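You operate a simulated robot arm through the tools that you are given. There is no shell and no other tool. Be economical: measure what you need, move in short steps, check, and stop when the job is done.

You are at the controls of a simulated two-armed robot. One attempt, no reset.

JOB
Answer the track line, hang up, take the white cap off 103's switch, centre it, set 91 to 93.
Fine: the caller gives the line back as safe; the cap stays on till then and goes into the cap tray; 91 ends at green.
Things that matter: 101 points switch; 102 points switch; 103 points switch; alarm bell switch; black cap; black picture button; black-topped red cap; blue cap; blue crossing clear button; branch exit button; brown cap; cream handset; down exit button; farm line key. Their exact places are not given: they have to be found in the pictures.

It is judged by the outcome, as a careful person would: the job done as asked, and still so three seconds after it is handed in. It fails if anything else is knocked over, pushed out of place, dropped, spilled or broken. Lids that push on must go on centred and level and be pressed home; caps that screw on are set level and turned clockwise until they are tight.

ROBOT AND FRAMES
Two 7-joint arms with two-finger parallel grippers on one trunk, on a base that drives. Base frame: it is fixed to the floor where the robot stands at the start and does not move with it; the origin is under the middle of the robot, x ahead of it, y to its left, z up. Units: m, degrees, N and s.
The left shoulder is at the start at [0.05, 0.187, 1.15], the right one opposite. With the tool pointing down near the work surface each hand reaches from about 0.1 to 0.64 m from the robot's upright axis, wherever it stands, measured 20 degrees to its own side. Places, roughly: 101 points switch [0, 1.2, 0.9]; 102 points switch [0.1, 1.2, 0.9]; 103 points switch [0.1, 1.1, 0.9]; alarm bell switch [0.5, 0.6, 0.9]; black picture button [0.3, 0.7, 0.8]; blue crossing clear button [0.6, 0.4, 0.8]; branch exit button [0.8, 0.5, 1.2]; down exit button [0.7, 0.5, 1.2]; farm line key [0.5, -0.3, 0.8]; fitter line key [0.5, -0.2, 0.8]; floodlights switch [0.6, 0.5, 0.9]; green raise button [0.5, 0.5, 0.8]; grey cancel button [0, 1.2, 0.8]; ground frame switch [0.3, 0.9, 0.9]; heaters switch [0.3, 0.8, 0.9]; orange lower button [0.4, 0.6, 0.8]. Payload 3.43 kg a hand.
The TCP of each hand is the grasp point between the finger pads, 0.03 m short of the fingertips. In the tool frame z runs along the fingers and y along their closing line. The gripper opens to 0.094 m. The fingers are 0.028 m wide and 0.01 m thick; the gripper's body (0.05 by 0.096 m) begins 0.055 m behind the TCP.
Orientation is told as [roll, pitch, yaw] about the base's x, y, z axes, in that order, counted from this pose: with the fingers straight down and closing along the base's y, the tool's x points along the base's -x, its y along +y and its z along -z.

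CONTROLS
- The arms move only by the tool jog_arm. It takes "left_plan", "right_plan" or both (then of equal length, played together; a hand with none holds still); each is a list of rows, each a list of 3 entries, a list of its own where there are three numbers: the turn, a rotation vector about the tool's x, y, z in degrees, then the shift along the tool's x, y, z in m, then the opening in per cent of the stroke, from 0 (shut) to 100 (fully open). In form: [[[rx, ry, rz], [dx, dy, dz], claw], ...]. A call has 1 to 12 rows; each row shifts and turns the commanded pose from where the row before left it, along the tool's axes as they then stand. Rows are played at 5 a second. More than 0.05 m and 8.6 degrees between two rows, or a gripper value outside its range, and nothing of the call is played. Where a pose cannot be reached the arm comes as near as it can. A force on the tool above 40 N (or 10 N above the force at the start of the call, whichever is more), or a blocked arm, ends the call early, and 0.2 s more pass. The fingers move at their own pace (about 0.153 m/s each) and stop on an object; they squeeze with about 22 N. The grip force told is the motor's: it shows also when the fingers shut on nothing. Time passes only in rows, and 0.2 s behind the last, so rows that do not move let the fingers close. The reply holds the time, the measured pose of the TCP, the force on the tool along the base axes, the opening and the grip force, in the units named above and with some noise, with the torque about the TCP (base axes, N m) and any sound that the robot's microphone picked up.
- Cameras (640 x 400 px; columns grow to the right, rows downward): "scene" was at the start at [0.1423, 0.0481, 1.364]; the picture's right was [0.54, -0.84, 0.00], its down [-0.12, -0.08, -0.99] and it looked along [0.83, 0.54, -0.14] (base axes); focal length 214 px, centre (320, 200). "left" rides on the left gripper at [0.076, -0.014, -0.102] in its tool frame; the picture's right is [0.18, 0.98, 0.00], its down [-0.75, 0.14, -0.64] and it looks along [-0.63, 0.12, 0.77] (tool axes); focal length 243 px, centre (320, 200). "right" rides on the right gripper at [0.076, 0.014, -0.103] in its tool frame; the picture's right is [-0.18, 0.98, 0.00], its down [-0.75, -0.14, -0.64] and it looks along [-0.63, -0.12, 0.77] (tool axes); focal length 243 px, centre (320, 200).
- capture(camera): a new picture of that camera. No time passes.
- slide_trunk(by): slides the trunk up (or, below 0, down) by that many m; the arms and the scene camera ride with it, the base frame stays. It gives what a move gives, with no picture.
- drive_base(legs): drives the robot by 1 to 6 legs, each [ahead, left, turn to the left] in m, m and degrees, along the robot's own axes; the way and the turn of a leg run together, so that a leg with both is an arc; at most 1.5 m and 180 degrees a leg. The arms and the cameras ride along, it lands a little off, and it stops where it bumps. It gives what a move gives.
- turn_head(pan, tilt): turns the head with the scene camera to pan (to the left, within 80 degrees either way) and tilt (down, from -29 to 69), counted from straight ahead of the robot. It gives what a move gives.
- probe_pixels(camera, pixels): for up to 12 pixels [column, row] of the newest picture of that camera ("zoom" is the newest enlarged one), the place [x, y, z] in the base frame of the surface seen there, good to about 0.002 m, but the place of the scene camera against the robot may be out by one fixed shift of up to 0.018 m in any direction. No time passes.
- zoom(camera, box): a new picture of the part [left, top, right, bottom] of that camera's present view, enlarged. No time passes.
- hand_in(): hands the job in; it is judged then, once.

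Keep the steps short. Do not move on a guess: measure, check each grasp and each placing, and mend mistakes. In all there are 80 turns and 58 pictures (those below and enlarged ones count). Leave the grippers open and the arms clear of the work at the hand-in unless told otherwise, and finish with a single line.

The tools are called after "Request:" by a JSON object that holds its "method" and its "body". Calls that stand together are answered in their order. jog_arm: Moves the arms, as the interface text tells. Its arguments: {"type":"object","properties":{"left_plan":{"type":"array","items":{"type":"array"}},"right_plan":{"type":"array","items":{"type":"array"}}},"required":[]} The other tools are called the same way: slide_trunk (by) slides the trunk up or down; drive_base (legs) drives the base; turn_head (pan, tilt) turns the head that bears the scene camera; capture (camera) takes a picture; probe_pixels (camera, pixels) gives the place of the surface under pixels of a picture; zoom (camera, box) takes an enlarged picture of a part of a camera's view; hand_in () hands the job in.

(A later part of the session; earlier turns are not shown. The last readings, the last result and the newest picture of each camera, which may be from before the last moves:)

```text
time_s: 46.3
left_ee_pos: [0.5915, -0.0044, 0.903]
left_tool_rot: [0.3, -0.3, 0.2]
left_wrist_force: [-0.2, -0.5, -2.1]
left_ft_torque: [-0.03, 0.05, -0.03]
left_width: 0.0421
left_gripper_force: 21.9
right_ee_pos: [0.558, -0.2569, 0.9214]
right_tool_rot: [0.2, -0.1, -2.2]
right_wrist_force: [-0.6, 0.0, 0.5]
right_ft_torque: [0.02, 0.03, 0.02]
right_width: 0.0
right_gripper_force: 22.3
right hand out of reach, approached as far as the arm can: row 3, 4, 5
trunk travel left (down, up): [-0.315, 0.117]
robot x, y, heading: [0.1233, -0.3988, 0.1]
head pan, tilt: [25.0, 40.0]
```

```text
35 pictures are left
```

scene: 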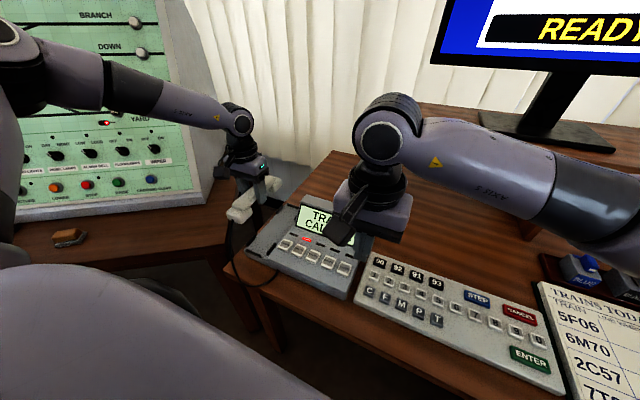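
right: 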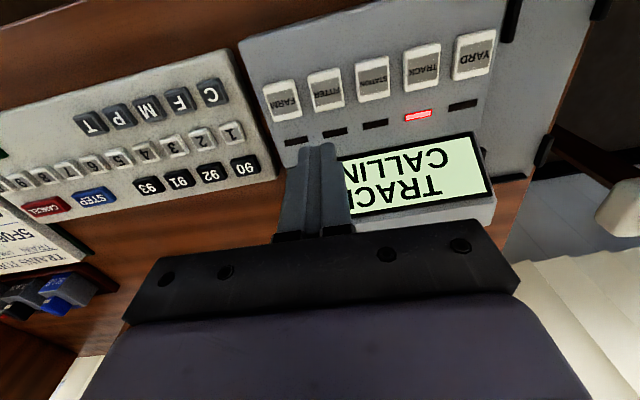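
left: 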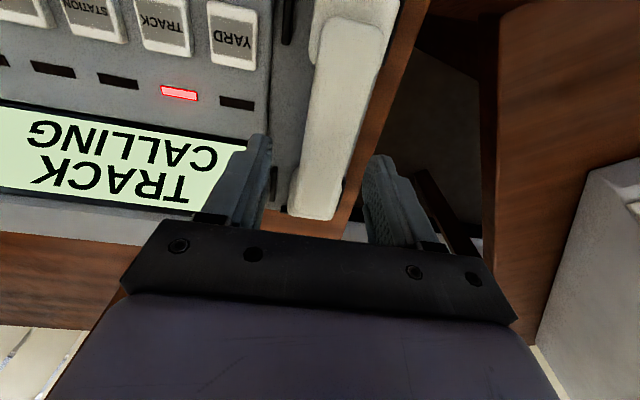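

The right hand hits its bearing limit. A positive yaw should relieve it (tip pressing doesn't need a particular yaw): rotate 40°.

Request:
{"method": "jog_arm", "body": {"right_plan": [[[0, 0, -8], [0, 0, 0], 0], [[0, 0, -8], [0, 0, 0], 0], [[0, 0, -8], [0, 0, 0], 0], [[0, 0, -8], [0, 0, 0], 0], [[0, 0, -8], [0, 0, 0], 0], [[0, 0, 0], [-0.019, 0.025, 0], 0], [[0, 0, 0], [-0.019, 0.025, 0], 0], [[0, 0, 0], [0, 0, 0], 0]]}}

```text
time_s: 48.1
left_ee_pos: [0.5914, -0.006, 0.9016]
left_tool_rot: [0.3, -0.2, 0.2]
left_wrist_force: [-0.2, -0.3, -1.6]
left_ft_torque: [-0.02, 0.0, 0.0]
left_width: 0.0422
left_gripper_force: 22.4
right_ee_pos: [0.5592, -0.2579, 0.9241]
right_tool_rot: [0.3, 0.0, 37.8]
right_wrist_force: [0.2, 0.1, -1.1]
right_ft_torque: [0.0, -0.01, 0.01]
right_width: 0.0002
right_gripper_force: 21.8
right hand out of reach, approached as far as the arm can: row 3, 6, 7
trunk travel left (down, up): [-0.315, 0.117]
robot x, y, heading: [0.1213, -0.3993, 0.5]
head pan, tilt: [25.0, 40.0]
```

Neither arm can cross far. Plan: shift the base left in two small drives, each time moving the left hand back right, so the handset stays near its cradle (watching cord force).

Request:
{"method": "jog_arm", "body": {"right_plan": [[[0, 0, 8], [0, 0, -0.02], 0], [[0, 0, 8], [0, 0, -0.02], 0], [[0, 0, 8], [0, 0, 0], 0], [[0, 0, 8], [0, 0, 0], 0], [[0, 0, 8], [0, 0, 0], 0]]}}

Request:
{"method": "drive_base", "body": {"legs": [[0, 0.08, 0]]}}

Request:
{"method": "jog_arm", "body": {"left_plan": [[[0, 0, 0], [0.01, -0.03, 0], 20], [[0, 0, 0], [0.01, -0.03, 0], 20], [[0, 0, 0], [0, -0.02, 0], 20]]}}

Request:
{"method": "drive_base", "body": {"legs": [[0, 0.08, 0]]}}

Request:
{"method": "jog_arm", "body": {"left_plan": [[[0, 0, 0], [0.01, -0.03, 0], 20], [[0, 0, 0], [0.01, -0.03, 0], 20]]}}

Request:
{"method": "capture", "body": {"camera": "scene"}}

```text
time_s: 49.5
left_ee_pos: [0.5907, -0.0058, 0.9017]
left_tool_rot: [0.3, 0.0, 0.2]
left_wrist_force: [0.6, -0.4, -1.3]
left_ft_torque: [-0.02, 0.02, -0.02]
left_width: 0.0424
left_gripper_force: 22.1
right_ee_pos: [0.5616, -0.262, 0.9614]
right_tool_rot: [0.4, 0.5, -3.1]
right_wrist_force: [-0.4, 0.2, -0.5]
right_ft_torque: [0.0, -0.03, 0.01]
right_width: 0.0001
right_gripper_force: 22.3
trunk travel left (down, up): [-0.315, 0.117]
robot x, y, heading: [0.1233, -0.3984, 0.3]
head pan, tilt: [25.0, 40.0]
stopped in row 5 (right hand): the arm was blocked; the commanded pose is now the measured one
```

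```text
time_s: 50.9
left_ee_pos: [0.5913, 0.0724, 0.902]
left_tool_rot: [0.3, -0.2, 0.3]
left_wrist_force: [-0.1, -0.2, -2.6]
left_ft_torque: [0.02, 0.05, -0.02]
left_width: 0.042
left_gripper_force: 22.5
right_ee_pos: [0.5609, -0.1847, 0.9622]
right_tool_rot: [0.4, 0.4, -2.8]
right_wrist_force: [0.9, 0.1, 0.2]
right_ft_torque: [-0.02, -0.02, -0.02]
right_width: 0.0
right_gripper_force: 21.7
trunk travel left (down, up): [-0.315, 0.117]
robot x, y, heading: [0.1223, -0.3232, 0.4]
head pan, tilt: [25.0, 40.0]
```

```text
time_s: 51.6
left_ee_pos: [0.5712, -0.0065, 0.9044]
left_tool_rot: [0.4, -0.2, 0.3]
left_wrist_force: [0.2, 0.1, -2.3]
left_ft_torque: [0.0, 0.03, -0.02]
left_width: 0.0421
left_gripper_force: 21.8
right_ee_pos: [0.5605, -0.1853, 0.9624]
right_tool_rot: [0.4, 0.5, -2.9]
right_wrist_force: [0.3, -0.3, 0.2]
right_ft_torque: [0.0, -0.01, 0.0]
right_width: 0.0001
right_gripper_force: 22.6
trunk travel left (down, up): [-0.315, 0.117]
robot x, y, heading: [0.1206, -0.3221, 0.6]
head pan, tilt: [25.0, 40.0]
```

```text
time_s: 53.0
left_ee_pos: [0.5702, 0.0739, 0.904]
left_tool_rot: [0.3, -0.2, 0.3]
left_wrist_force: [-0.4, 1.0, -1.4]
left_ft_torque: [0.0, 0.06, -0.02]
left_width: 0.0422
left_gripper_force: 22.1
right_ee_pos: [0.5601, -0.1052, 0.9619]
right_tool_rot: [0.3, 0.5, -2.8]
right_wrist_force: [0.5, -1.0, -0.3]
right_ft_torque: [-0.02, -0.02, -0.01]
right_width: 0.0001
right_gripper_force: 22.2
trunk travel left (down, up): [-0.315, 0.117]
robot x, y, heading: [0.1196, -0.2414, 0.6]
head pan, tilt: [25.0, 40.0]
```

```text
time_s: 53.6
left_ee_pos: [0.5488, 0.0107, 0.9024]
left_tool_rot: [0.2, -0.2, 0.3]
left_wrist_force: [-0.3, 0.8, -2.1]
left_ft_torque: [0.02, -0.01, -0.01]
left_width: 0.0425
left_gripper_force: 21.6
right_ee_pos: [0.5603, -0.1059, 0.9612]
right_tool_rot: [0.5, 0.5, -3.0]
right_wrist_force: [-0.5, 0.1, 0.3]
right_ft_torque: [0.01, 0.01, 0.01]
right_width: 0.0
right_gripper_force: 22.0
trunk travel left (down, up): [-0.315, 0.117]
robot x, y, heading: [0.1207, -0.2409, 0.5]
head pan, tilt: [25.0, 40.0]
```

```text
34 pictures are left
```

scene: 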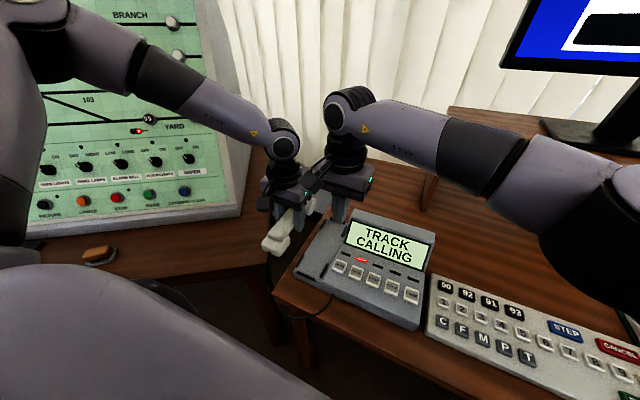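

Now the right hand over TRACK: 57 mm right, 11 mm back, down to z≈0.86.

Request:
{"method": "jog_arm", "body": {"right_plan": [[[0, 0, -1.5], [0.005, -0.03, 0], 0], [[0, 0, -1.5], [0.005, -0.028, 0.02], 0], [[0, 0, 0], [0, 0, 0.04], 0], [[0, 0, 0], [0, 0, 0.04], 0], [[0, 0, 0], [0, 0, 0], 0]]}}

Request:
{"method": "capture", "body": {"camera": "right"}}

```text
time_s: 54.8
left_ee_pos: [0.5481, 0.0126, 0.9028]
left_tool_rot: [0.4, -0.3, 0.4]
left_wrist_force: [-0.9, 0.3, -2.3]
left_ft_torque: [-0.02, -0.02, 0.01]
left_width: 0.0422
left_gripper_force: 21.8
right_ee_pos: [0.5497, -0.1607, 0.8621]
right_tool_rot: [0.4, 0.6, 0.0]
right_wrist_force: [0.8, -1.4, 0.2]
right_ft_torque: [-0.01, -0.02, 0.01]
right_width: 0.0003
right_gripper_force: 21.9
trunk travel left (down, up): [-0.315, 0.117]
robot x, y, heading: [0.1188, -0.2444, 0.8]
head pan, tilt: [25.0, 40.0]
```

```text
33 pictures are left
```

right: 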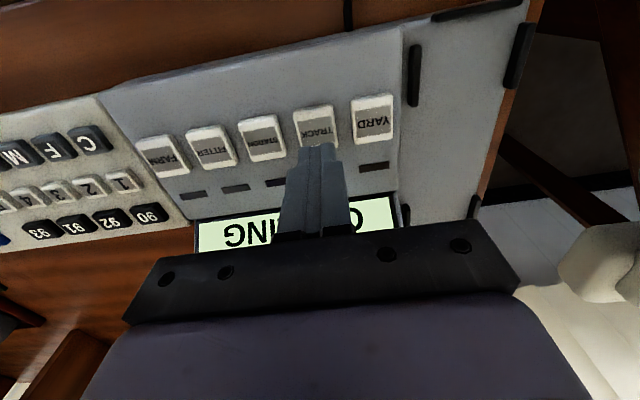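

Request:
{"method": "probe_pixels", "body": {"camera": "right", "pixels": [[300, 125], [318, 112], [328, 118], [316, 130], [372, 118], [262, 138], [308, 150], [326, 148]]}}

```text
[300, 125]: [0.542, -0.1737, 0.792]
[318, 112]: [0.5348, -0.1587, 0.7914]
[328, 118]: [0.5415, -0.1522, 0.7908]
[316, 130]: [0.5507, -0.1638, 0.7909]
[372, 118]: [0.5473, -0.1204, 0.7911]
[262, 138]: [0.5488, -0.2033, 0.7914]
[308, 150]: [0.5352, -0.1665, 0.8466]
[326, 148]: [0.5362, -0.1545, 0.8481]
```

Aligned. Descend and press gently in small steps, then rise.

Request:
{"method": "jog_arm", "body": {"right_plan": [[[0, 0, 0], [0.003, -0.0015, 0.02], 0], [[0, 0, 0], [0, 0, 0.017], 0], [[0, 0, 0], [0, 0, 0.004], 0], [[0, 0, 0], [0, 0, 0.003], 0], [[0, 0, 0], [0, 0, 0.003], 0], [[0, 0, 0], [0, 0, 0], 0]]}}

Request:
{"method": "zoom", "body": {"camera": "scene", "box": [250, 180, 450, 330]}}

```text
time_s: 56.2
left_ee_pos: [0.5485, 0.0123, 0.9038]
left_tool_rot: [0.3, -0.1, 0.3]
left_wrist_force: [0.3, 0.9, -1.5]
left_ft_torque: [-0.01, 0.0, -0.04]
left_width: 0.0423
left_gripper_force: 21.4
right_ee_pos: [0.545, -0.1632, 0.8143]
right_tool_rot: [0.6, 0.4, 0.0]
right_wrist_force: [3.8, 0.4, 10.1]
right_ft_torque: [-0.02, -0.15, 0.0]
right_width: 0.0
right_gripper_force: 21.8
trunk travel left (down, up): [-0.315, 0.117]
robot x, y, heading: [0.117, -0.2424, 0.6]
head pan, tilt: [25.0, 40.0]
heard: click
```

```text
2.67 times, centred on (350, 255) of scene
```

zoom: 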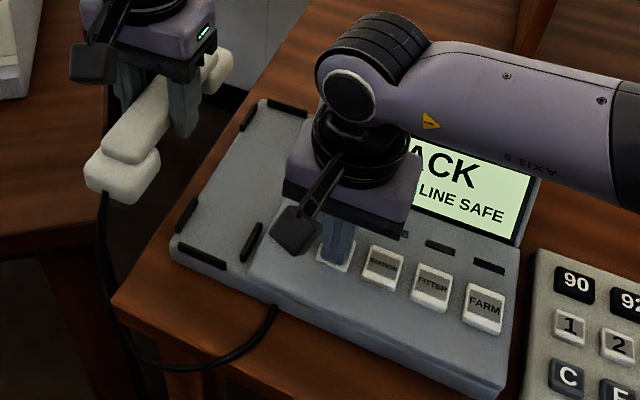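

Click heard; display shows "...LINE SAFE". Raise the right hand away and read the whole display.

Request:
{"method": "jog_arm", "body": {"right_plan": [[[0, 0, 0], [0, 0, -0.03], 0], [[0, 0, 0], [0, 0, -0.04], 0], [[0, 0, 0], [0.02, -0.03, -0.03], 0], [[0, 0, 0], [0.02, -0.04, -0.02], 0], [[0, 0, 0], [0.02, -0.04, 0], 0], [[0, 0, 0], [0.02, -0.04, 0], 0], [[0, 0, 0], [0.02, -0.04, 0], 0], [[0, 0, 0], [0, 0, 0], 0]]}}

Request:
{"method": "zoom", "body": {"camera": "scene", "box": [250, 180, 450, 330]}}

```text
time_s: 58.0
left_ee_pos: [0.5485, 0.0127, 0.9014]
left_tool_rot: [0.3, -0.3, 0.4]
left_wrist_force: [-0.3, 0.1, -1.0]
left_ft_torque: [0.0, 0.06, -0.02]
left_width: 0.0423
left_gripper_force: 22.2
right_ee_pos: [0.4432, -0.3526, 0.9327]
right_tool_rot: [0.4, 0.5, 0.1]
right_wrist_force: [-0.3, -0.3, 0.0]
right_ft_torque: [0.0, 0.03, -0.01]
right_width: 0.0
right_gripper_force: 21.5
trunk travel left (down, up): [-0.315, 0.117]
robot x, y, heading: [0.1199, -0.2424, 0.3]
head pan, tilt: [25.0, 40.0]
```

```text
2.67 times, centred on (350, 255) of scene
```

zoom: 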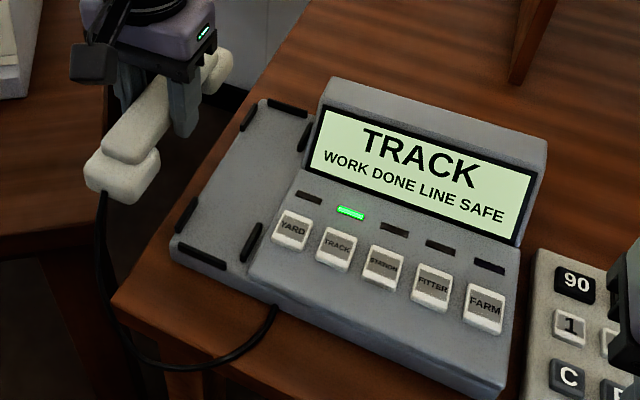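

Message: "TRACK – WORK DONE LINE SAFE". Now hang up: reverse the base shifts, then line the handset up over the cradle.

Request:
{"method": "jog_arm", "body": {"left_plan": [[[0, 0, 0], [-0.01, 0.02, -0.01], 20], [[0, 0, 0], [-0.01, 0.02, -0.01], 20]]}}

Request:
{"method": "drive_base", "body": {"legs": [[0, -0.08, 0]]}}

Request:
{"method": "jog_arm", "body": {"left_plan": [[[0, 0, 0], [-0.012, 0.025, 0], 20], [[0, 0, 0], [-0.012, 0.025, 0], 20], [[0, 0, 0], [0, 0.025, 0], 20]]}}

Request:
{"method": "drive_base", "body": {"legs": [[0, -0.08, 0]]}}

Request:
{"method": "capture", "body": {"camera": "left"}}

```text
time_s: 58.6
left_ee_pos: [0.5695, 0.0529, 0.923]
left_tool_rot: [0.3, -0.1, 0.3]
left_wrist_force: [-1.1, 0.7, -3.0]
left_ft_torque: [-0.02, 0.0, -0.05]
left_width: 0.0422
left_gripper_force: 21.5
right_ee_pos: [0.4447, -0.3527, 0.9324]
right_tool_rot: [0.4, 0.5, 0.0]
right_wrist_force: [-0.4, -0.5, 0.9]
right_ft_torque: [0.02, -0.02, 0.01]
right_width: 0.0003
right_gripper_force: 21.8
trunk travel left (down, up): [-0.315, 0.117]
robot x, y, heading: [0.1229, -0.2404, 0.5]
head pan, tilt: [25.0, 40.0]
```

```text
time_s: 60.0
left_ee_pos: [0.5702, -0.028, 0.9229]
left_tool_rot: [0.3, -0.2, 0.4]
left_wrist_force: [0.6, 0.1, -0.9]
left_ft_torque: [0.02, 0.01, -0.02]
left_width: 0.0423
left_gripper_force: 22.2
right_ee_pos: [0.4456, -0.4311, 0.9324]
right_tool_rot: [0.4, 0.6, 0.2]
right_wrist_force: [0.4, 0.3, -0.6]
right_ft_torque: [0.03, 0.01, -0.02]
right_width: 0.0001
right_gripper_force: 21.7
trunk travel left (down, up): [-0.315, 0.117]
robot x, y, heading: [0.1235, -0.3203, 0.8]
head pan, tilt: [25.0, 40.0]
```

```text
time_s: 60.8
left_ee_pos: [0.5926, 0.0477, 0.9208]
left_tool_rot: [0.3, 0.0, 0.3]
left_wrist_force: [-0.2, 0.1, -1.9]
left_ft_torque: [-0.01, 0.03, 0.0]
left_width: 0.042
left_gripper_force: 22.4
right_ee_pos: [0.4448, -0.4317, 0.9312]
right_tool_rot: [0.3, 0.5, 0.1]
right_wrist_force: [-1.0, 0.5, -0.2]
right_ft_torque: [0.01, 0.01, 0.01]
right_width: 0.0
right_gripper_force: 21.8
trunk travel left (down, up): [-0.315, 0.117]
robot x, y, heading: [0.1228, -0.3201, 0.7]
head pan, tilt: [25.0, 40.0]
```

```text
time_s: 62.1
left_ee_pos: [0.5926, -0.0292, 0.9225]
left_tool_rot: [0.3, -0.2, 0.3]
left_wrist_force: [-1.0, 0.3, -2.4]
left_ft_torque: [0.0, 0.04, -0.01]
left_width: 0.0422
left_gripper_force: 21.8
right_ee_pos: [0.4459, -0.5094, 0.9319]
right_tool_rot: [0.4, 0.4, 0.2]
right_wrist_force: [0.8, -0.4, -0.7]
right_ft_torque: [0.03, 0.0, 0.0]
right_width: 0.0
right_gripper_force: 21.7
trunk travel left (down, up): [-0.315, 0.117]
robot x, y, heading: [0.124, -0.3997, 0.7]
head pan, tilt: [25.0, 40.0]
```

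```text
30 pictures are left
```

left: 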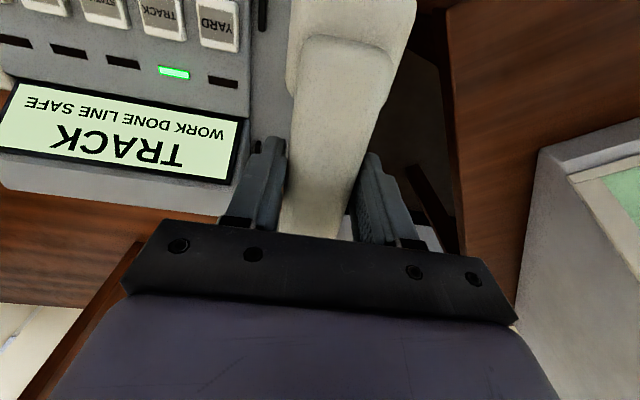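

Request:
{"method": "probe_pixels", "body": {"camera": "left", "pixels": [[306, 70], [345, 70], [385, 70], [295, 170], [322, 170], [345, 170], [300, 5], [410, 10], [355, 12], [263, 15]]}}

Request:
{"method": "zoom", "body": {"camera": "scene", "box": [180, 150, 400, 320]}}

```text
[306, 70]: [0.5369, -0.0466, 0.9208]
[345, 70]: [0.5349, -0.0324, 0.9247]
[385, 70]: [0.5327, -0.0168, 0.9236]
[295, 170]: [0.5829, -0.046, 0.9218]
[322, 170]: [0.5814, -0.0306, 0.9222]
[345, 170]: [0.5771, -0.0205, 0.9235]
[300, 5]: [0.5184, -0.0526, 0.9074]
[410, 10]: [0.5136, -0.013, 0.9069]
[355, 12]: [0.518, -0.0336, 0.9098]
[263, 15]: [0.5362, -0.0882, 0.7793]
```

```text
2.35 times, centred on (290, 235) of scene
```

zoom: 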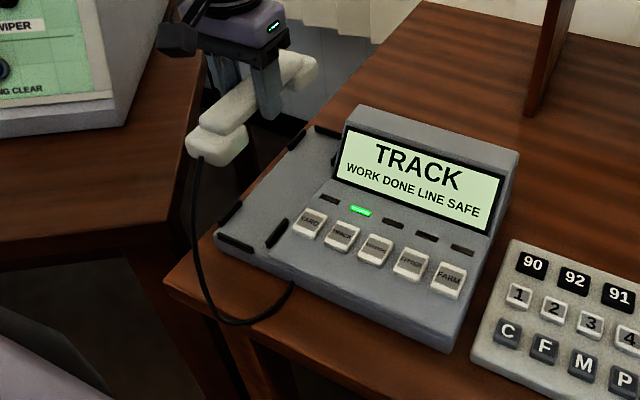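

Handset is held straight; its axis is ~2 mm right of the TCP. Cradle centre y≈-0.055 → TCP (0.591,-0.053). Align, lower to 2 cm above, and look.

Request:
{"method": "jog_arm", "body": {"left_plan": [[[0, 0, 0], [0.0015, -0.024, 0.02], 20], [[0, 0, 0], [0, 0, 0.03], 20], [[0, 0, 0], [0, 0, 0.03], 20], [[0, 0, 0], [0, 0, 0], 20]]}}

Request:
{"method": "zoom", "body": {"camera": "left", "box": [200, 0, 440, 230]}}

Request:
{"method": "zoom", "body": {"camera": "scene", "box": [190, 150, 330, 290]}}

```text
time_s: 63.1
left_ee_pos: [0.5888, -0.053, 0.8402]
left_tool_rot: [0.4, -0.2, 0.5]
left_wrist_force: [-0.9, 0.1, -2.0]
left_ft_torque: [-0.01, -0.01, -0.03]
left_width: 0.0421
left_gripper_force: 21.6
right_ee_pos: [0.4454, -0.5099, 0.9331]
right_tool_rot: [0.5, 0.5, 0.3]
right_wrist_force: [-0.7, 1.0, 0.2]
right_ft_torque: [0.0, -0.01, 0.0]
right_width: 0.0
right_gripper_force: 22.0
trunk travel left (down, up): [-0.315, 0.117]
robot x, y, heading: [0.1212, -0.4029, 0.5]
head pan, tilt: [25.0, 40.0]
```

```text
1.74 times, centred on (320, 115) of left
```

zoom: 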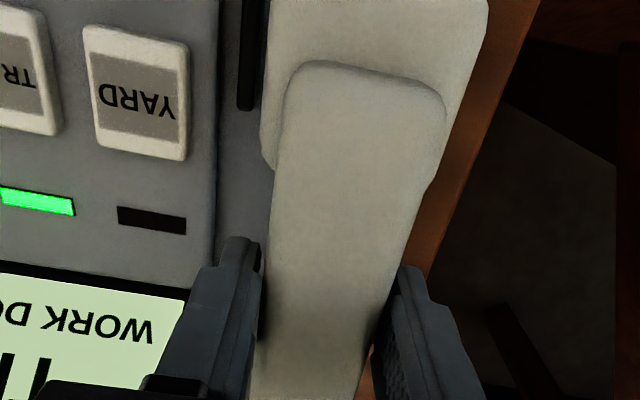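

```text
2.86 times, centred on (260, 220) of scene
```

zoom: 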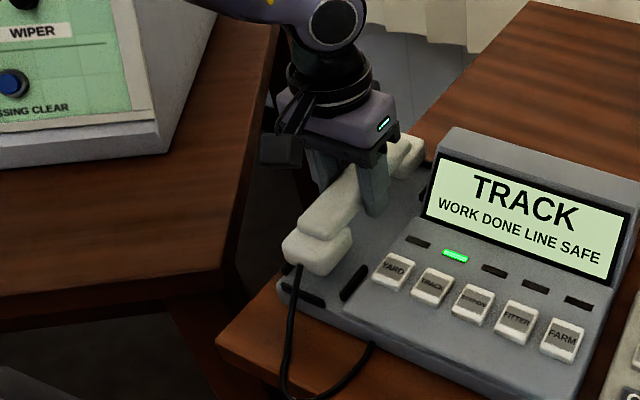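

Good alignment with >1 cm margins. Lower onto the cradle, open, and rise.

Request:
{"method": "jog_arm", "body": {"left_plan": [[[0, 0, 0], [-0.002, 0.001, 0.018], 20], [[0, 0, 0], [0, 0, 0.008], 20], [[0, 0, 0], [0, 0, 0.002], 20], [[0, 0, 0], [0, 0, 0], 20], [[0, 0, 0], [0, 0, 0], 62], [[0, 0, 0], [0, 0, 0], 62], [[0, 0, 0], [0, 0, -0.03], 62], [[0, 0, 0], [0, 0, -0.04], 62], [[0, 0, 0], [0, 0.01, -0.04], 62]]}}

Request:
{"method": "zoom", "body": {"camera": "scene", "box": [190, 130, 370, 290]}}

```text
time_s: 65.1
left_ee_pos: [0.5899, -0.0418, 0.9253]
left_tool_rot: [0.3, -0.2, 0.4]
left_wrist_force: [0.3, 0.9, -0.5]
left_ft_torque: [0.01, 0.03, -0.02]
left_width: 0.0584
left_gripper_force: 0.1
right_ee_pos: [0.4453, -0.51, 0.9312]
right_tool_rot: [0.4, 0.5, 0.2]
right_wrist_force: [0.5, -0.6, -0.4]
right_ft_torque: [-0.03, 0.0, 0.02]
right_width: 0.0
right_gripper_force: 22.0
trunk travel left (down, up): [-0.315, 0.117]
robot x, y, heading: [0.1196, -0.3998, 0.7]
head pan, tilt: [25.0, 40.0]
```

```text
2.50 times, centred on (280, 210) of scene
```

zoom: 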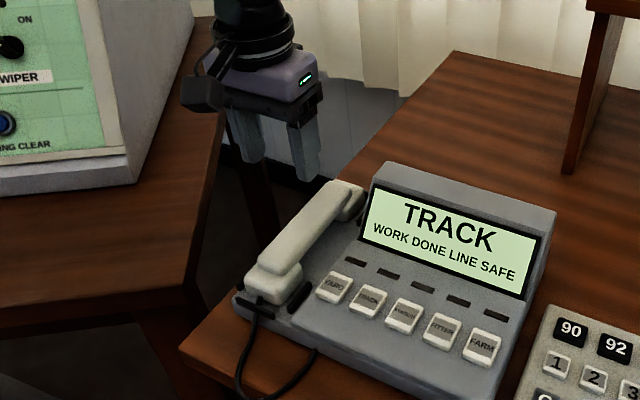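

Hung up: handset seated, lamp out. Now retract both arms and drive back to near the start, turned toward the panel.

Request:
{"method": "jog_arm", "body": {"left_plan": [[[0, 0, 0], [0.03, 0, -0.03], 62], [[0, 0, 0], [0.03, 0, -0.03], 62], [[0, 0, 0], [0.03, 0, -0.03], 62], [[0, 0, 0], [0.03, 0, -0.03], 62], [[0, 0, 0], [0.03, 0, -0.03], 62], [[0, 0, 0], [0.03, 0, -0.03], 62]], "right_plan": [[[0, 0, 0], [0.02, 0, -0.02], 0], [[0, 0, 0], [0.02, 0, -0.02], 0], [[0, 0, 0], [0.02, 0, -0.02], 0], [[0, 0, 0], [0, 0.02, -0.02], 0], [[0, 0, 0], [0, 0.02, -0.02], 0], [[0, 0, 0], [0, 0.02, -0.02], 0]]}}

Request:
{"method": "drive_base", "body": {"legs": [[-0.2, 0, 0], [0, 0.4, 0], [0, 0, 37]]}}

Request:
{"method": "turn_head", "body": {"pan": 40, "tilt": 45}}

Request:
{"method": "capture", "body": {"camera": "scene"}}

```text
time_s: 66.5
left_ee_pos: [0.4125, -0.0418, 1.1041]
left_tool_rot: [0.3, -0.1, 0.4]
left_wrist_force: [-0.1, -0.1, -0.4]
left_ft_torque: [-0.02, -0.01, 0.02]
left_width: 0.0581
left_gripper_force: 0.1
right_ee_pos: [0.386, -0.4482, 1.0521]
right_tool_rot: [0.4, 0.4, 0.2]
right_wrist_force: [-0.3, 0.2, 0.2]
right_ft_torque: [0.0, -0.01, -0.02]
right_width: 0.0
right_gripper_force: 22.6
trunk travel left (down, up): [-0.315, 0.117]
robot x, y, heading: [0.1231, -0.4022, 0.6]
head pan, tilt: [25.0, 40.0]
```

```text
time_s: 73.5
left_ee_pos: [-0.0645, 0.4567, 1.1039]
left_tool_rot: [0.3, -0.2, 37.2]
left_wrist_force: [0.8, -0.1, -0.9]
left_ft_torque: [-0.01, 0.0, 0.02]
left_width: 0.0583
left_gripper_force: 0.1
right_ee_pos: [0.156, 0.1151, 1.0522]
right_tool_rot: [0.4, 0.4, 36.9]
right_wrist_force: [0.1, 0.2, -0.3]
right_ft_torque: [0.02, 0.03, -0.02]
right_width: 0.0003
right_gripper_force: 22.6
trunk travel left (down, up): [-0.315, 0.117]
robot x, y, heading: [-0.0848, -0.0055, 37.6]
head pan, tilt: [25.0, 40.0]
```

```text
time_s: 74.3
left_ee_pos: [-0.0642, 0.4563, 1.1041]
left_tool_rot: [0.3, -0.2, 37.1]
left_wrist_force: [0.0, -0.2, 0.3]
left_ft_torque: [-0.02, 0.02, 0.01]
left_width: 0.0583
left_gripper_force: 0.0
right_ee_pos: [0.1561, 0.1134, 1.0516]
right_tool_rot: [0.4, 0.5, 36.9]
right_wrist_force: [0.0, -0.3, 0.8]
right_ft_torque: [-0.02, 0.0, -0.03]
right_width: 0.0004
right_gripper_force: 21.9
trunk travel left (down, up): [-0.315, 0.117]
robot x, y, heading: [-0.0822, -0.0004, 37.5]
head pan, tilt: [40.0, 45.0]
```

```text
25 pictures are left
```

scene: 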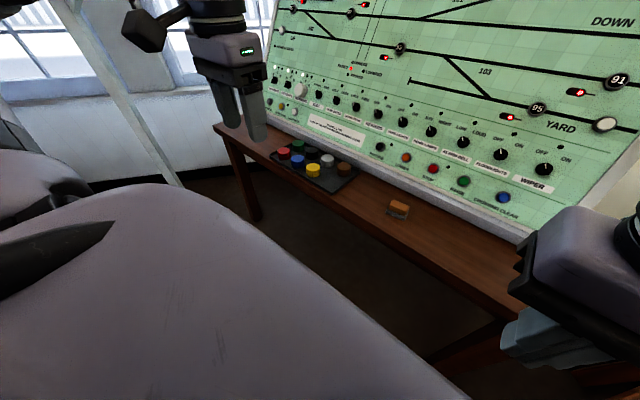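

Request:
{"method": "probe_pixels", "body": {"camera": "scene", "pixels": [[302, 91], [400, 49], [617, 81], [230, 150], [350, 215], [480, 290], [283, 158], [345, 185], [328, 160], [400, 207], [560, 140], [340, 60]]}}

Request:
{"method": "zoom", "body": {"camera": "scene", "box": [255, 55, 385, 190]}}

```text
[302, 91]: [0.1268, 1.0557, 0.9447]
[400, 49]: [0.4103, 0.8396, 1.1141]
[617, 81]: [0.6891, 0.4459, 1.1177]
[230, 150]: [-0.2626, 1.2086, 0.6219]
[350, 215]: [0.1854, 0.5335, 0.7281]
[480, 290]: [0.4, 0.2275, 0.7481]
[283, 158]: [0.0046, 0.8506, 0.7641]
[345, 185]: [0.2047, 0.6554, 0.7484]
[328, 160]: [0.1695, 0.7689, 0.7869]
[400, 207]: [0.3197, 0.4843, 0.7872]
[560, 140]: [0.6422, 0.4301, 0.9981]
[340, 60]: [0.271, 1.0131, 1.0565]
```

```text
2.96 times, centred on (320, 122) of scene
```

zoom: 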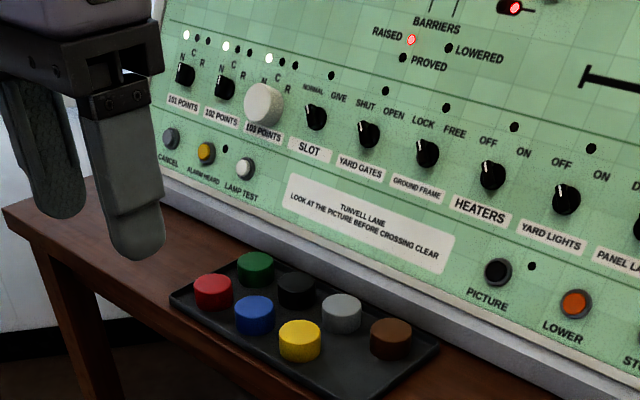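

Request:
{"method": "probe_pixels", "body": {"camera": "zoom", "pixels": [[186, 74], [224, 88], [263, 105], [246, 105], [282, 108], [316, 117], [369, 134], [213, 285], [299, 334], [390, 333], [341, 307], [350, 365]]}}

Request:
{"method": "drive_base", "body": {"legs": [[0, 0.42, -2], [0.12, 0, 0]]}}

Request:
{"method": "turn_head", "body": {"pan": 40, "tilt": 40}}

Request:
{"method": "capture", "body": {"camera": "scene"}}

```text
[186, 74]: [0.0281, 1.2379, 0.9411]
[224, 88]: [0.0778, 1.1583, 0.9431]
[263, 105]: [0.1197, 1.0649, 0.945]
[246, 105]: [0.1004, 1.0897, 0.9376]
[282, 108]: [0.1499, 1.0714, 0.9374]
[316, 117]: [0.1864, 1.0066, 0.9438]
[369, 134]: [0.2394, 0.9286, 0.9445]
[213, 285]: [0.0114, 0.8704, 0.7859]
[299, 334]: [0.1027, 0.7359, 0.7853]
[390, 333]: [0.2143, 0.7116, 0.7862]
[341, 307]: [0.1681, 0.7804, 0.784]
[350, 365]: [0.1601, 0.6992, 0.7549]
```

```text
time_s: 79.4
left_ee_pos: [-0.2021, 0.8642, 1.1029]
left_tool_rot: [0.3, -0.1, 35.3]
left_wrist_force: [-0.2, 1.1, 0.8]
left_ft_torque: [-0.02, 0.02, 0.01]
left_width: 0.0585
left_gripper_force: 0.0
right_ee_pos: [0.0076, 0.5171, 1.0521]
right_tool_rot: [0.4, 0.7, 35.1]
right_wrist_force: [0.4, 0.7, -0.3]
right_ft_torque: [0.03, 0.02, 0.04]
right_width: 0.0001
right_gripper_force: 22.1
trunk travel left (down, up): [-0.315, 0.117]
robot x, y, heading: [-0.2381, 0.4052, 35.3]
head pan, tilt: [40.0, 45.0]
```

```text
time_s: 80.1
left_ee_pos: [-0.2029, 0.8641, 1.1034]
left_tool_rot: [0.3, -0.2, 35.3]
left_wrist_force: [-0.8, -0.5, 0.0]
left_ft_torque: [0.0, 0.0, 0.02]
left_width: 0.0581
left_gripper_force: 0.0
right_ee_pos: [0.007, 0.5167, 1.0506]
right_tool_rot: [0.4, 0.5, 35.2]
right_wrist_force: [-0.1, 0.0, -0.1]
right_ft_torque: [0.01, -0.04, -0.03]
right_width: 0.0001
right_gripper_force: 22.0
trunk travel left (down, up): [-0.315, 0.117]
robot x, y, heading: [-0.2376, 0.4049, 35.5]
head pan, tilt: [40.0, 40.0]
```

```text
23 pictures are left
```

scene: 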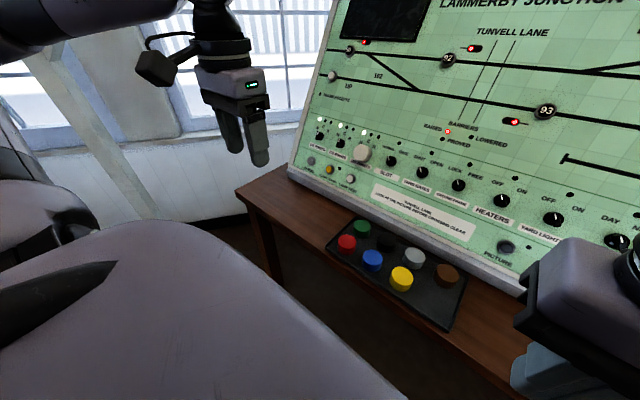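

Knobs are 94 mm apart, so there's ample room. The tray's free slot is at about (0.149,0.668). Drive 8 cm closer, then pitch the left hand to point at the panel (69° up from down) while moving forward.

Request:
{"method": "drive_base", "body": {"legs": [[0.08, 0, 0]]}}

Request:
{"method": "jog_arm", "body": {"left_plan": [[[0, -7.67, 0], [-0.022, 0, 0.0015], 62], [[0, -7.67, 0], [-0.0215, 0, 0.0046], 62], [[0, -7.67, 0], [-0.0208, 0, 0.0072], 62], [[0, -7.67, 0], [-0.0196, 0, 0.01], 62], [[0, -7.67, 0], [-0.018, 0, 0.0126], 62], [[0, -7.67, 0], [-0.0163, 0, 0.0147], 62], [[0, -7.67, 0], [-0.0141, 0, 0.0169], 62], [[0, -7.67, 0], [-0.0117, 0, 0.0187], 62], [[0, -7.67, 0], [-0.0093, 0, 0.02], 62], [[0, 0, 0], [0, 0, 0], 62]]}}

Request:
{"method": "capture", "body": {"camera": "left"}}

```text
time_s: 81.1
left_ee_pos: [-0.1386, 0.9109, 1.1023]
left_tool_rot: [0.3, -0.1, 35.3]
left_wrist_force: [0.4, -0.4, -0.3]
left_ft_torque: [-0.01, 0.0, 0.01]
left_width: 0.0584
left_gripper_force: 0.0
right_ee_pos: [0.0713, 0.562, 1.0517]
right_tool_rot: [0.4, 0.7, 35.1]
right_wrist_force: [-0.7, 0.0, 0.1]
right_ft_torque: [0.02, 0.0, 0.01]
right_width: 0.0002
right_gripper_force: 21.7
trunk travel left (down, up): [-0.315, 0.117]
robot x, y, heading: [-0.1718, 0.4539, 35.5]
head pan, tilt: [40.0, 40.0]
```

```text
time_s: 83.3
left_ee_pos: [0.0246, 1.0262, 1.0894]
left_tool_rot: [0.6, -69.3, 34.7]
left_wrist_force: [-0.9, 0.1, -0.3]
left_ft_torque: [-0.03, 0.01, 0.0]
left_width: 0.0583
left_gripper_force: 0.1
right_ee_pos: [0.0712, 0.5619, 1.0516]
right_tool_rot: [0.4, 0.5, 35.0]
right_wrist_force: [0.8, -0.3, -0.3]
right_ft_torque: [-0.01, 0.0, 0.0]
right_width: 0.0
right_gripper_force: 22.5
trunk travel left (down, up): [-0.315, 0.117]
robot x, y, heading: [-0.1743, 0.4496, 35.6]
head pan, tilt: [40.0, 40.0]
```

```text
22 pictures are left
```

left: 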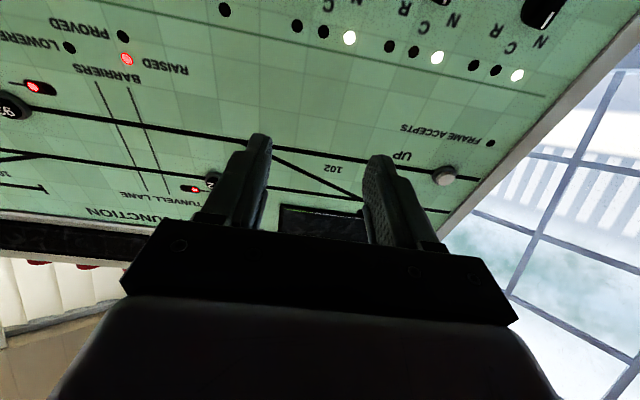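

Move down parallel to the panel by 0.14 m and 2 cm right, then look at the cap with the left camera.

Request:
{"method": "jog_arm", "body": {"left_plan": [[[0, 0, 0], [0.035, -0.006, 0], 62], [[0, 0, 0], [0.035, -0.006, 0], 62], [[0, 0, 0], [0.035, -0.006, 0], 62], [[0, 0, 0], [0.035, -0.005, 0], 62], [[0, 0, 0], [0, 0, 0], 62]]}}

Request:
{"method": "capture", "body": {"camera": "left"}}

```text
time_s: 84.5
left_ee_pos: [-0.0047, 0.9908, 0.9977]
left_tool_rot: [0.9, -68.8, 34.4]
left_wrist_force: [-0.2, -0.3, -0.4]
left_ft_torque: [-0.01, 0.0, -0.01]
left_width: 0.058
left_gripper_force: 0.0
left hand out of reach, approached as far as the arm can: row 3, 4
right_ee_pos: [0.0704, 0.5598, 1.0519]
right_tool_rot: [0.4, 0.5, 35.1]
right_wrist_force: [-0.2, -0.2, 0.1]
right_ft_torque: [0.02, 0.01, 0.01]
right_width: 0.0
right_gripper_force: 22.2
trunk travel left (down, up): [-0.315, 0.117]
robot x, y, heading: [-0.1689, 0.4501, 35.6]
head pan, tilt: [40.0, 40.0]
```

```text
21 pictures are left
```

left: 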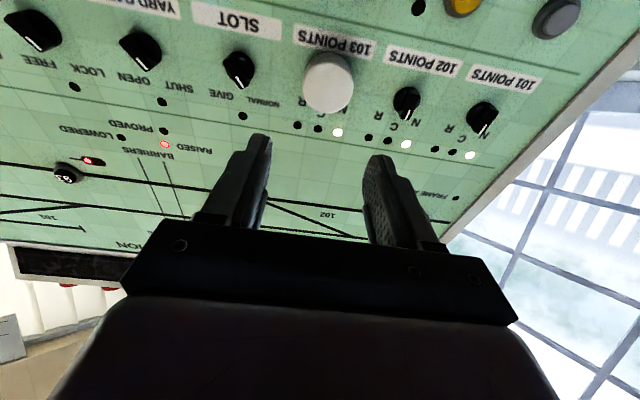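

The cap is at (328,80). Measure it and the panel, then use the trunk to go lower.

Request:
{"method": "probe_pixels", "body": {"camera": "left", "pixels": [[328, 72], [306, 72], [350, 72], [328, 58], [328, 100], [280, 80], [375, 80], [330, 160], [240, 70], [405, 100], [337, 132], [150, 180]]}}

Request:
{"method": "zoom", "body": {"camera": "left", "box": [200, 10, 460, 170]}}

```text
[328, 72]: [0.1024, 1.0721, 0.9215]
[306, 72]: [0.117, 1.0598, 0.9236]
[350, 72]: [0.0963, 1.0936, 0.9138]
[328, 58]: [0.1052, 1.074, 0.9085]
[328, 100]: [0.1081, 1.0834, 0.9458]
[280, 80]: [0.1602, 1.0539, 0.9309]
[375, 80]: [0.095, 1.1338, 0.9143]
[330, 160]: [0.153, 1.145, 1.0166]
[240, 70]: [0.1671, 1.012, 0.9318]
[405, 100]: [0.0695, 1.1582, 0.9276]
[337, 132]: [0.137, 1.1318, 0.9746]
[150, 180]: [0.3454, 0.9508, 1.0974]
```

```text
2.46 times, centred on (330, 90) of left
```

zoom: 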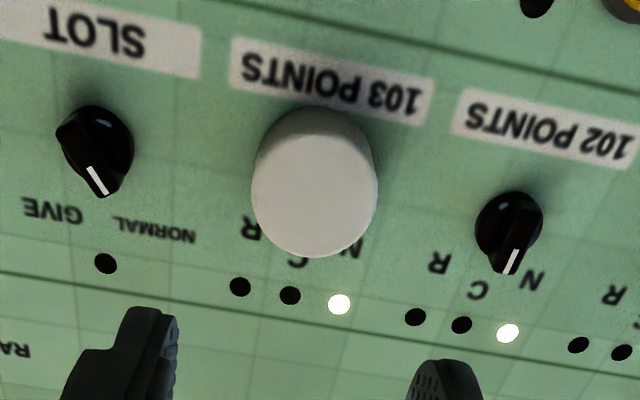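

The panel leans back 28.4°; cap protrudes 29 mm, ~41 mm wide, face centre ≈(0.106,1.079,0.936). Lower the trunk 5 cm, set the tool square to the panel and line up 8 cm off the cap.

Request:
{"method": "slide_trunk", "body": {"by": -0.06}}

Request:
{"method": "jog_arm", "body": {"left_plan": [[[0, 3.6, 0], [-0.03, 0.004, 0.025], 68], [[0, 3.6, 0], [-0.034, 0.004, 0.02], 68], [[0, 0, 0], [0, 0, 0], 68], [[0, 0, 0], [0, 0, 0], 68]]}}

Request:
{"method": "capture", "body": {"camera": "left"}}

```text
time_s: 85.5
left_ee_pos: [-0.0054, 0.9904, 0.9369]
left_tool_rot: [0.8, -68.8, 34.6]
left_wrist_force: [-0.1, 0.6, 0.2]
left_ft_torque: [-0.01, 0.02, -0.01]
left_width: 0.0585
left_gripper_force: 0.1
right_ee_pos: [0.0705, 0.5602, 0.9921]
right_tool_rot: [0.4, 0.5, 35.1]
right_wrist_force: [-0.1, -0.2, 0.1]
right_ft_torque: [-0.03, 0.01, -0.01]
right_width: 0.0001
right_gripper_force: 21.9
trunk travel left (down, up): [-0.255, 0.177]
robot x, y, heading: [-0.1722, 0.4512, 35.5]
head pan, tilt: [40.0, 40.0]
```

```text
time_s: 86.5
left_ee_pos: [0.0425, 1.0378, 0.9778]
left_tool_rot: [0.5, -61.7, 34.7]
left_wrist_force: [0.3, -0.3, -0.4]
left_ft_torque: [0.02, -0.04, 0.0]
left_width: 0.0637
left_gripper_force: 0.0
right_ee_pos: [0.0713, 0.5618, 0.9923]
right_tool_rot: [0.4, 0.5, 35.1]
right_wrist_force: [-0.3, -0.1, 0.3]
right_ft_torque: [-0.01, -0.02, -0.01]
right_width: 0.0002
right_gripper_force: 21.9
trunk travel left (down, up): [-0.255, 0.177]
robot x, y, heading: [-0.1758, 0.4532, 35.5]
head pan, tilt: [40.0, 40.0]
```

```text
19 pictures are left
```

left: 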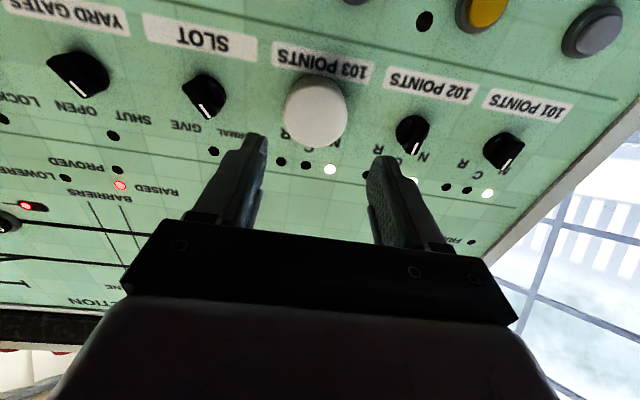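

Request:
{"method": "probe_pixels", "body": {"camera": "left", "pixels": [[315, 112], [290, 110], [341, 110], [315, 92], [315, 138], [255, 145], [383, 165], [270, 130], [360, 130]]}}

```text
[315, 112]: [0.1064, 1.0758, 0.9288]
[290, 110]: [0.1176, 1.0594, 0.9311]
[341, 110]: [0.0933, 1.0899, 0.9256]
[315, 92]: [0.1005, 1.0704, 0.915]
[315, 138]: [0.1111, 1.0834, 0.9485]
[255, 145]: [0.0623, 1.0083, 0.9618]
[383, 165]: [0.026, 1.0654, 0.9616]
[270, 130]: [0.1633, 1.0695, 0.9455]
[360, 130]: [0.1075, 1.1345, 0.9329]
```

Aligned within 4 mm. Correct and advance to straddle the cap, then close.

Request:
{"method": "jog_arm", "body": {"left_plan": [[[0, 0, 0], [0.004, -0.004, 0.02], 68], [[0, 0, 0], [0, 0, 0.03], 68], [[0, 0, 0], [0, 0, 0.02], 68], [[0, 0, 0], [0, 0, 0.009], 68], [[0, 0, 0], [0, 0, 0], 68]]}}

Request:
{"method": "capture", "body": {"camera": "left"}}

```text
time_s: 87.7
left_ee_pos: [0.1032, 1.0718, 0.9381]
left_tool_rot: [0.6, -61.8, 34.8]
left_wrist_force: [0.6, 0.0, 0.2]
left_ft_torque: [-0.02, 0.02, 0.02]
left_width: 0.0638
left_gripper_force: 0.1
right_ee_pos: [0.071, 0.5617, 0.992]
right_tool_rot: [0.3, 0.5, 35.1]
right_wrist_force: [1.3, 0.4, 0.5]
right_ft_torque: [0.02, -0.02, -0.03]
right_width: 0.0
right_gripper_force: 21.9
trunk travel left (down, up): [-0.255, 0.177]
robot x, y, heading: [-0.1707, 0.4566, 35.5]
head pan, tilt: [40.0, 40.0]
```

```text
18 pictures are left
```

left: 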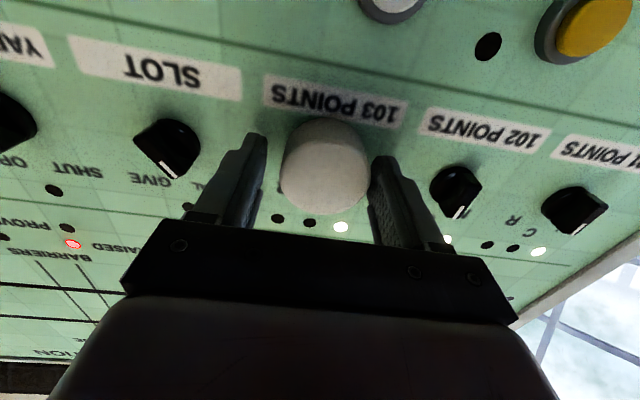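

Cap is centred between the fingers. Close, check, and pull straight off.

Request:
{"method": "jog_arm", "body": {"left_plan": [[[0, 0, 0], [0, 0, 0], 20], [[0, 0, 0], [0, 0, 0], 20], [[0, 0, 0], [0, 0, 0], 20], [[0, 0, 0], [0, 0, -0.01], 20], [[0, 0, 0], [0, 0, -0.02], 20], [[0, 0, 0], [0, 0, -0.03], 20], [[0, 0, 0], [0, 0, -0.04], 20], [[0, 0, 0], [0, 0, 0], 20]]}}

Request:
{"method": "capture", "body": {"camera": "left"}}

```text
time_s: 89.5
left_ee_pos: [0.033, 1.0208, 0.9882]
left_tool_rot: [0.7, -61.7, 34.7]
left_wrist_force: [-0.1, 1.4, 0.0]
left_ft_torque: [-0.02, 0.0, 0.01]
left_width: 0.0522
left_gripper_force: 22.5
right_ee_pos: [0.0714, 0.5626, 0.9905]
right_tool_rot: [0.4, 0.5, 35.1]
right_wrist_force: [0.3, 0.4, 0.5]
right_ft_torque: [-0.02, -0.01, -0.01]
right_width: 0.0
right_gripper_force: 22.3
trunk travel left (down, up): [-0.255, 0.177]
robot x, y, heading: [-0.1738, 0.4526, 35.6]
head pan, tilt: [40.0, 40.0]
```

```text
17 pictures are left
```

left: 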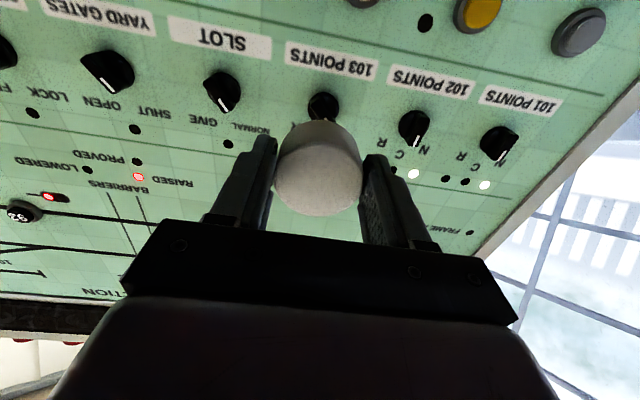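

Cap is off and held (width 52 mm). Pitch the hand back to vertical while retreating from the panel and rising, then drive 0.28 m right so the free tray slot is within left-hand reach.

Request:
{"method": "jog_arm", "body": {"left_plan": [[[0, 7.7, 0], [0.0064, 0, -0.0102], 20], [[0, 7.7, 0], [0.0077, 0, -0.0092], 20], [[0, 7.7, 0], [0.0089, 0, -0.008], 20], [[0, 7.7, 0], [0.0098, 0, -0.0069], 20], [[0, 7.7, 0], [0.0107, 0, -0.0054], 20], [[0, 7.7, 0], [0.0113, 0, -0.0039], 20], [[0, 7.7, 0], [0.0117, 0, -0.0025], 20], [[0, 7.8, 0], [0.012, 0, -0.0008], 20], [[0, 0, 0], [0, 0, -0.02], 20], [[0, 0, 0], [0, 0, 0], 20]]}}

Request:
{"method": "drive_base", "body": {"legs": [[0, -0.28, 0]]}}

Request:
{"method": "turn_head", "body": {"pan": 35, "tilt": 45}}

Request:
{"method": "capture", "body": {"camera": "scene"}}

```text
time_s: 91.7
left_ee_pos: [-0.0469, 0.9659, 0.9982]
left_tool_rot: [0.3, 0.2, 35.2]
left_wrist_force: [-0.5, -0.1, -0.1]
left_ft_torque: [0.01, -0.02, 0.0]
left_width: 0.0525
left_gripper_force: 22.3
right_ee_pos: [0.0718, 0.5631, 0.9917]
right_tool_rot: [0.4, 0.5, 35.1]
right_wrist_force: [-0.4, -0.9, 0.1]
right_ft_torque: [0.03, 0.02, -0.02]
right_width: 0.0
right_gripper_force: 21.9
trunk travel left (down, up): [-0.255, 0.177]
robot x, y, heading: [-0.172, 0.452, 35.5]
head pan, tilt: [40.0, 40.0]
```

```text
time_s: 94.8
left_ee_pos: [0.1132, 0.7368, 0.999]
left_tool_rot: [0.3, 0.1, 35.3]
left_wrist_force: [-0.9, -1.1, -0.5]
left_ft_torque: [-0.02, 0.0, 0.0]
left_width: 0.0524
left_gripper_force: 21.7
right_ee_pos: [0.2331, 0.3345, 0.9906]
right_tool_rot: [0.3, 0.5, 35.3]
right_wrist_force: [0.4, 0.2, 0.2]
right_ft_torque: [0.0, 0.02, -0.02]
right_width: 0.0002
right_gripper_force: 22.2
trunk travel left (down, up): [-0.255, 0.177]
robot x, y, heading: [-0.01, 0.2232, 35.4]
head pan, tilt: [40.0, 40.0]
```

```text
time_s: 95.4
left_ee_pos: [0.1138, 0.7375, 0.9986]
left_tool_rot: [0.3, 0.0, 35.2]
left_wrist_force: [-0.6, 0.5, -0.5]
left_ft_torque: [-0.01, 0.03, -0.03]
left_width: 0.0524
left_gripper_force: 22.5
right_ee_pos: [0.2327, 0.3346, 0.9904]
right_tool_rot: [0.4, 0.6, 35.2]
right_wrist_force: [-0.2, -0.3, 0.4]
right_ft_torque: [0.02, 0.0, 0.02]
right_width: 0.0
right_gripper_force: 21.9
trunk travel left (down, up): [-0.255, 0.177]
robot x, y, heading: [-0.0129, 0.2247, 35.7]
head pan, tilt: [35.0, 45.0]
```

```text
16 pictures are left
```

scene: 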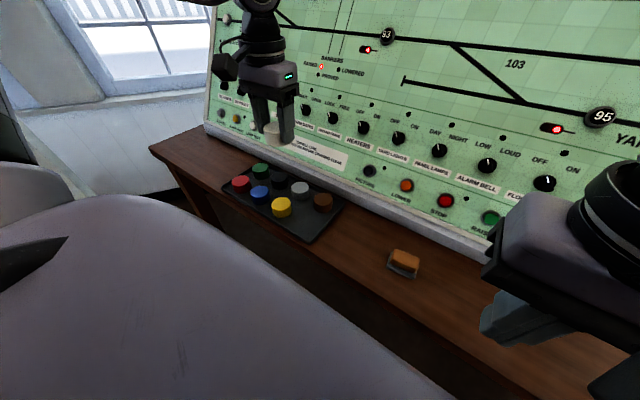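

Move the left hand over the free slot (front-right of the tray) and look with its camera.

Request:
{"method": "jog_arm", "body": {"left_plan": [[[0, 0, 0], [0.004, -0.026, 0.01], 20], [[0, 0, 0], [0.004, -0.026, 0.02], 20], [[0, 0, 0], [0.004, -0.025, 0.03], 20], [[0, 0, 0], [0, 0, 0.03], 20], [[0, 0, 0], [0, 0, 0], 20]]}}

Request:
{"method": "capture", "body": {"camera": "left"}}

```text
time_s: 96.6
left_ee_pos: [0.1486, 0.6693, 0.9075]
left_tool_rot: [0.3, -0.1, 35.4]
left_wrist_force: [-0.1, 0.0, -0.5]
left_ft_torque: [0.02, 0.0, 0.03]
left_width: 0.0523
left_gripper_force: 21.7
right_ee_pos: [0.2335, 0.3346, 0.9916]
right_tool_rot: [0.4, 0.5, 35.2]
right_wrist_force: [-0.6, 0.3, -0.8]
right_ft_torque: [0.0, -0.05, -0.03]
right_width: 0.0
right_gripper_force: 22.5
trunk travel left (down, up): [-0.255, 0.177]
robot x, y, heading: [-0.0081, 0.2254, 35.4]
head pan, tilt: [35.0, 45.0]
```

```text
15 pictures are left
```

left: 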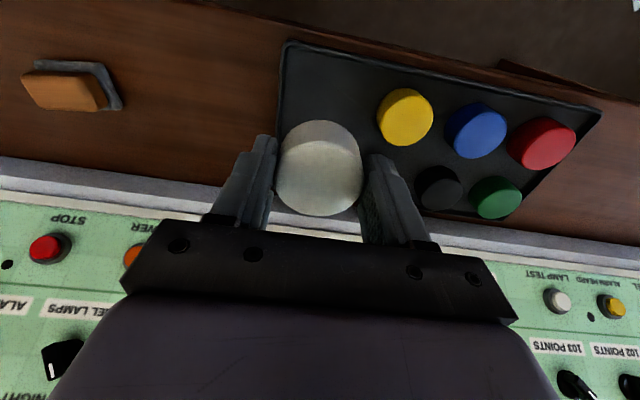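

Request:
{"method": "probe_pixels", "body": {"camera": "left", "pixels": [[398, 118], [470, 130], [535, 145], [435, 190], [490, 197], [320, 90], [300, 60], [286, 60], [415, 80], [318, 175]]}}

```text
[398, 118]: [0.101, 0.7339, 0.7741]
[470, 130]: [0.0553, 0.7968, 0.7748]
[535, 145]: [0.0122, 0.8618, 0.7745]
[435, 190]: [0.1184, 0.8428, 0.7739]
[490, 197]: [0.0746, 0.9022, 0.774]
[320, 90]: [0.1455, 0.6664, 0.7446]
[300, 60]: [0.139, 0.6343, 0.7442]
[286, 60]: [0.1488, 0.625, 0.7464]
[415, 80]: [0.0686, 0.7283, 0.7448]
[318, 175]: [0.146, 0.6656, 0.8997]
```

Slot centre ≈(0.1455,0.669), tray floor 0.745. Lower until the cap rests, release and rise.

Request:
{"method": "jog_arm", "body": {"left_plan": [[[0, 0, 0], [0.001, 0.002, 0.045], 20], [[0, 0, 0], [0, 0, 0.045], 20], [[0, 0, 0], [0, 0, 0.028], 20], [[0, 0, 0], [0, 0, 0.005], 20], [[0, 0, 0], [0, 0, 0.002], 20], [[0, 0, 0], [0, 0, 0], 20]]}}

```text
time_s: 98.0
left_ee_pos: [0.1466, 0.6696, 0.7836]
left_tool_rot: [0.3, -0.1, 35.3]
left_wrist_force: [-4.6, 2.6, 14.5]
left_ft_torque: [-0.18, -0.04, -0.06]
left_width: 0.0526
left_gripper_force: 21.9
right_ee_pos: [0.2322, 0.3334, 0.9907]
right_tool_rot: [0.4, 0.4, 35.2]
right_wrist_force: [-0.4, 1.1, 0.9]
right_ft_torque: [0.0, -0.01, -0.01]
right_width: 0.0004
right_gripper_force: 21.7
trunk travel left (down, up): [-0.255, 0.177]
robot x, y, heading: [-0.0101, 0.2216, 35.6]
head pan, tilt: [35.0, 45.0]
```

Contact (14 N): the cap is on the tray floor. Release and rise.

Request:
{"method": "jog_arm", "body": {"left_plan": [[[0, 0, 0], [0, 0, -0.001], 20], [[0, 0, 0], [0, 0, 0], 68], [[0, 0, 0], [0, 0, 0], 68], [[0, 0, 0], [0, 0, -0.03], 68], [[0, 0, 0], [0, 0, -0.045], 68], [[0, 0, 0], [0, 0, -0.045], 68], [[0, 0, 0], [0, 0, -0.045], 68], [[0, 0, 0], [0, 0, -0.03], 68]]}}

Request:
{"method": "capture", "body": {"camera": "left"}}

```text
time_s: 99.8
left_ee_pos: [0.1463, 0.6676, 0.9799]
left_tool_rot: [0.2, 0.1, 35.4]
left_wrist_force: [0.6, -0.3, -0.1]
left_ft_torque: [-0.02, 0.01, 0.01]
left_width: 0.0637
left_gripper_force: 0.0
right_ee_pos: [0.2328, 0.3349, 0.9918]
right_tool_rot: [0.4, 0.5, 35.2]
right_wrist_force: [-0.2, 0.3, -0.8]
right_ft_torque: [0.0, 0.01, 0.0]
right_width: 0.0
right_gripper_force: 21.9
trunk travel left (down, up): [-0.255, 0.177]
robot x, y, heading: [-0.0131, 0.2236, 35.5]
head pan, tilt: [35.0, 45.0]
```

```text
14 pictures are left
```

left: 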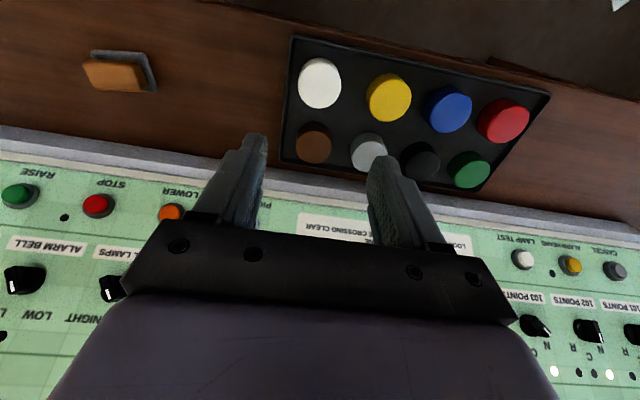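

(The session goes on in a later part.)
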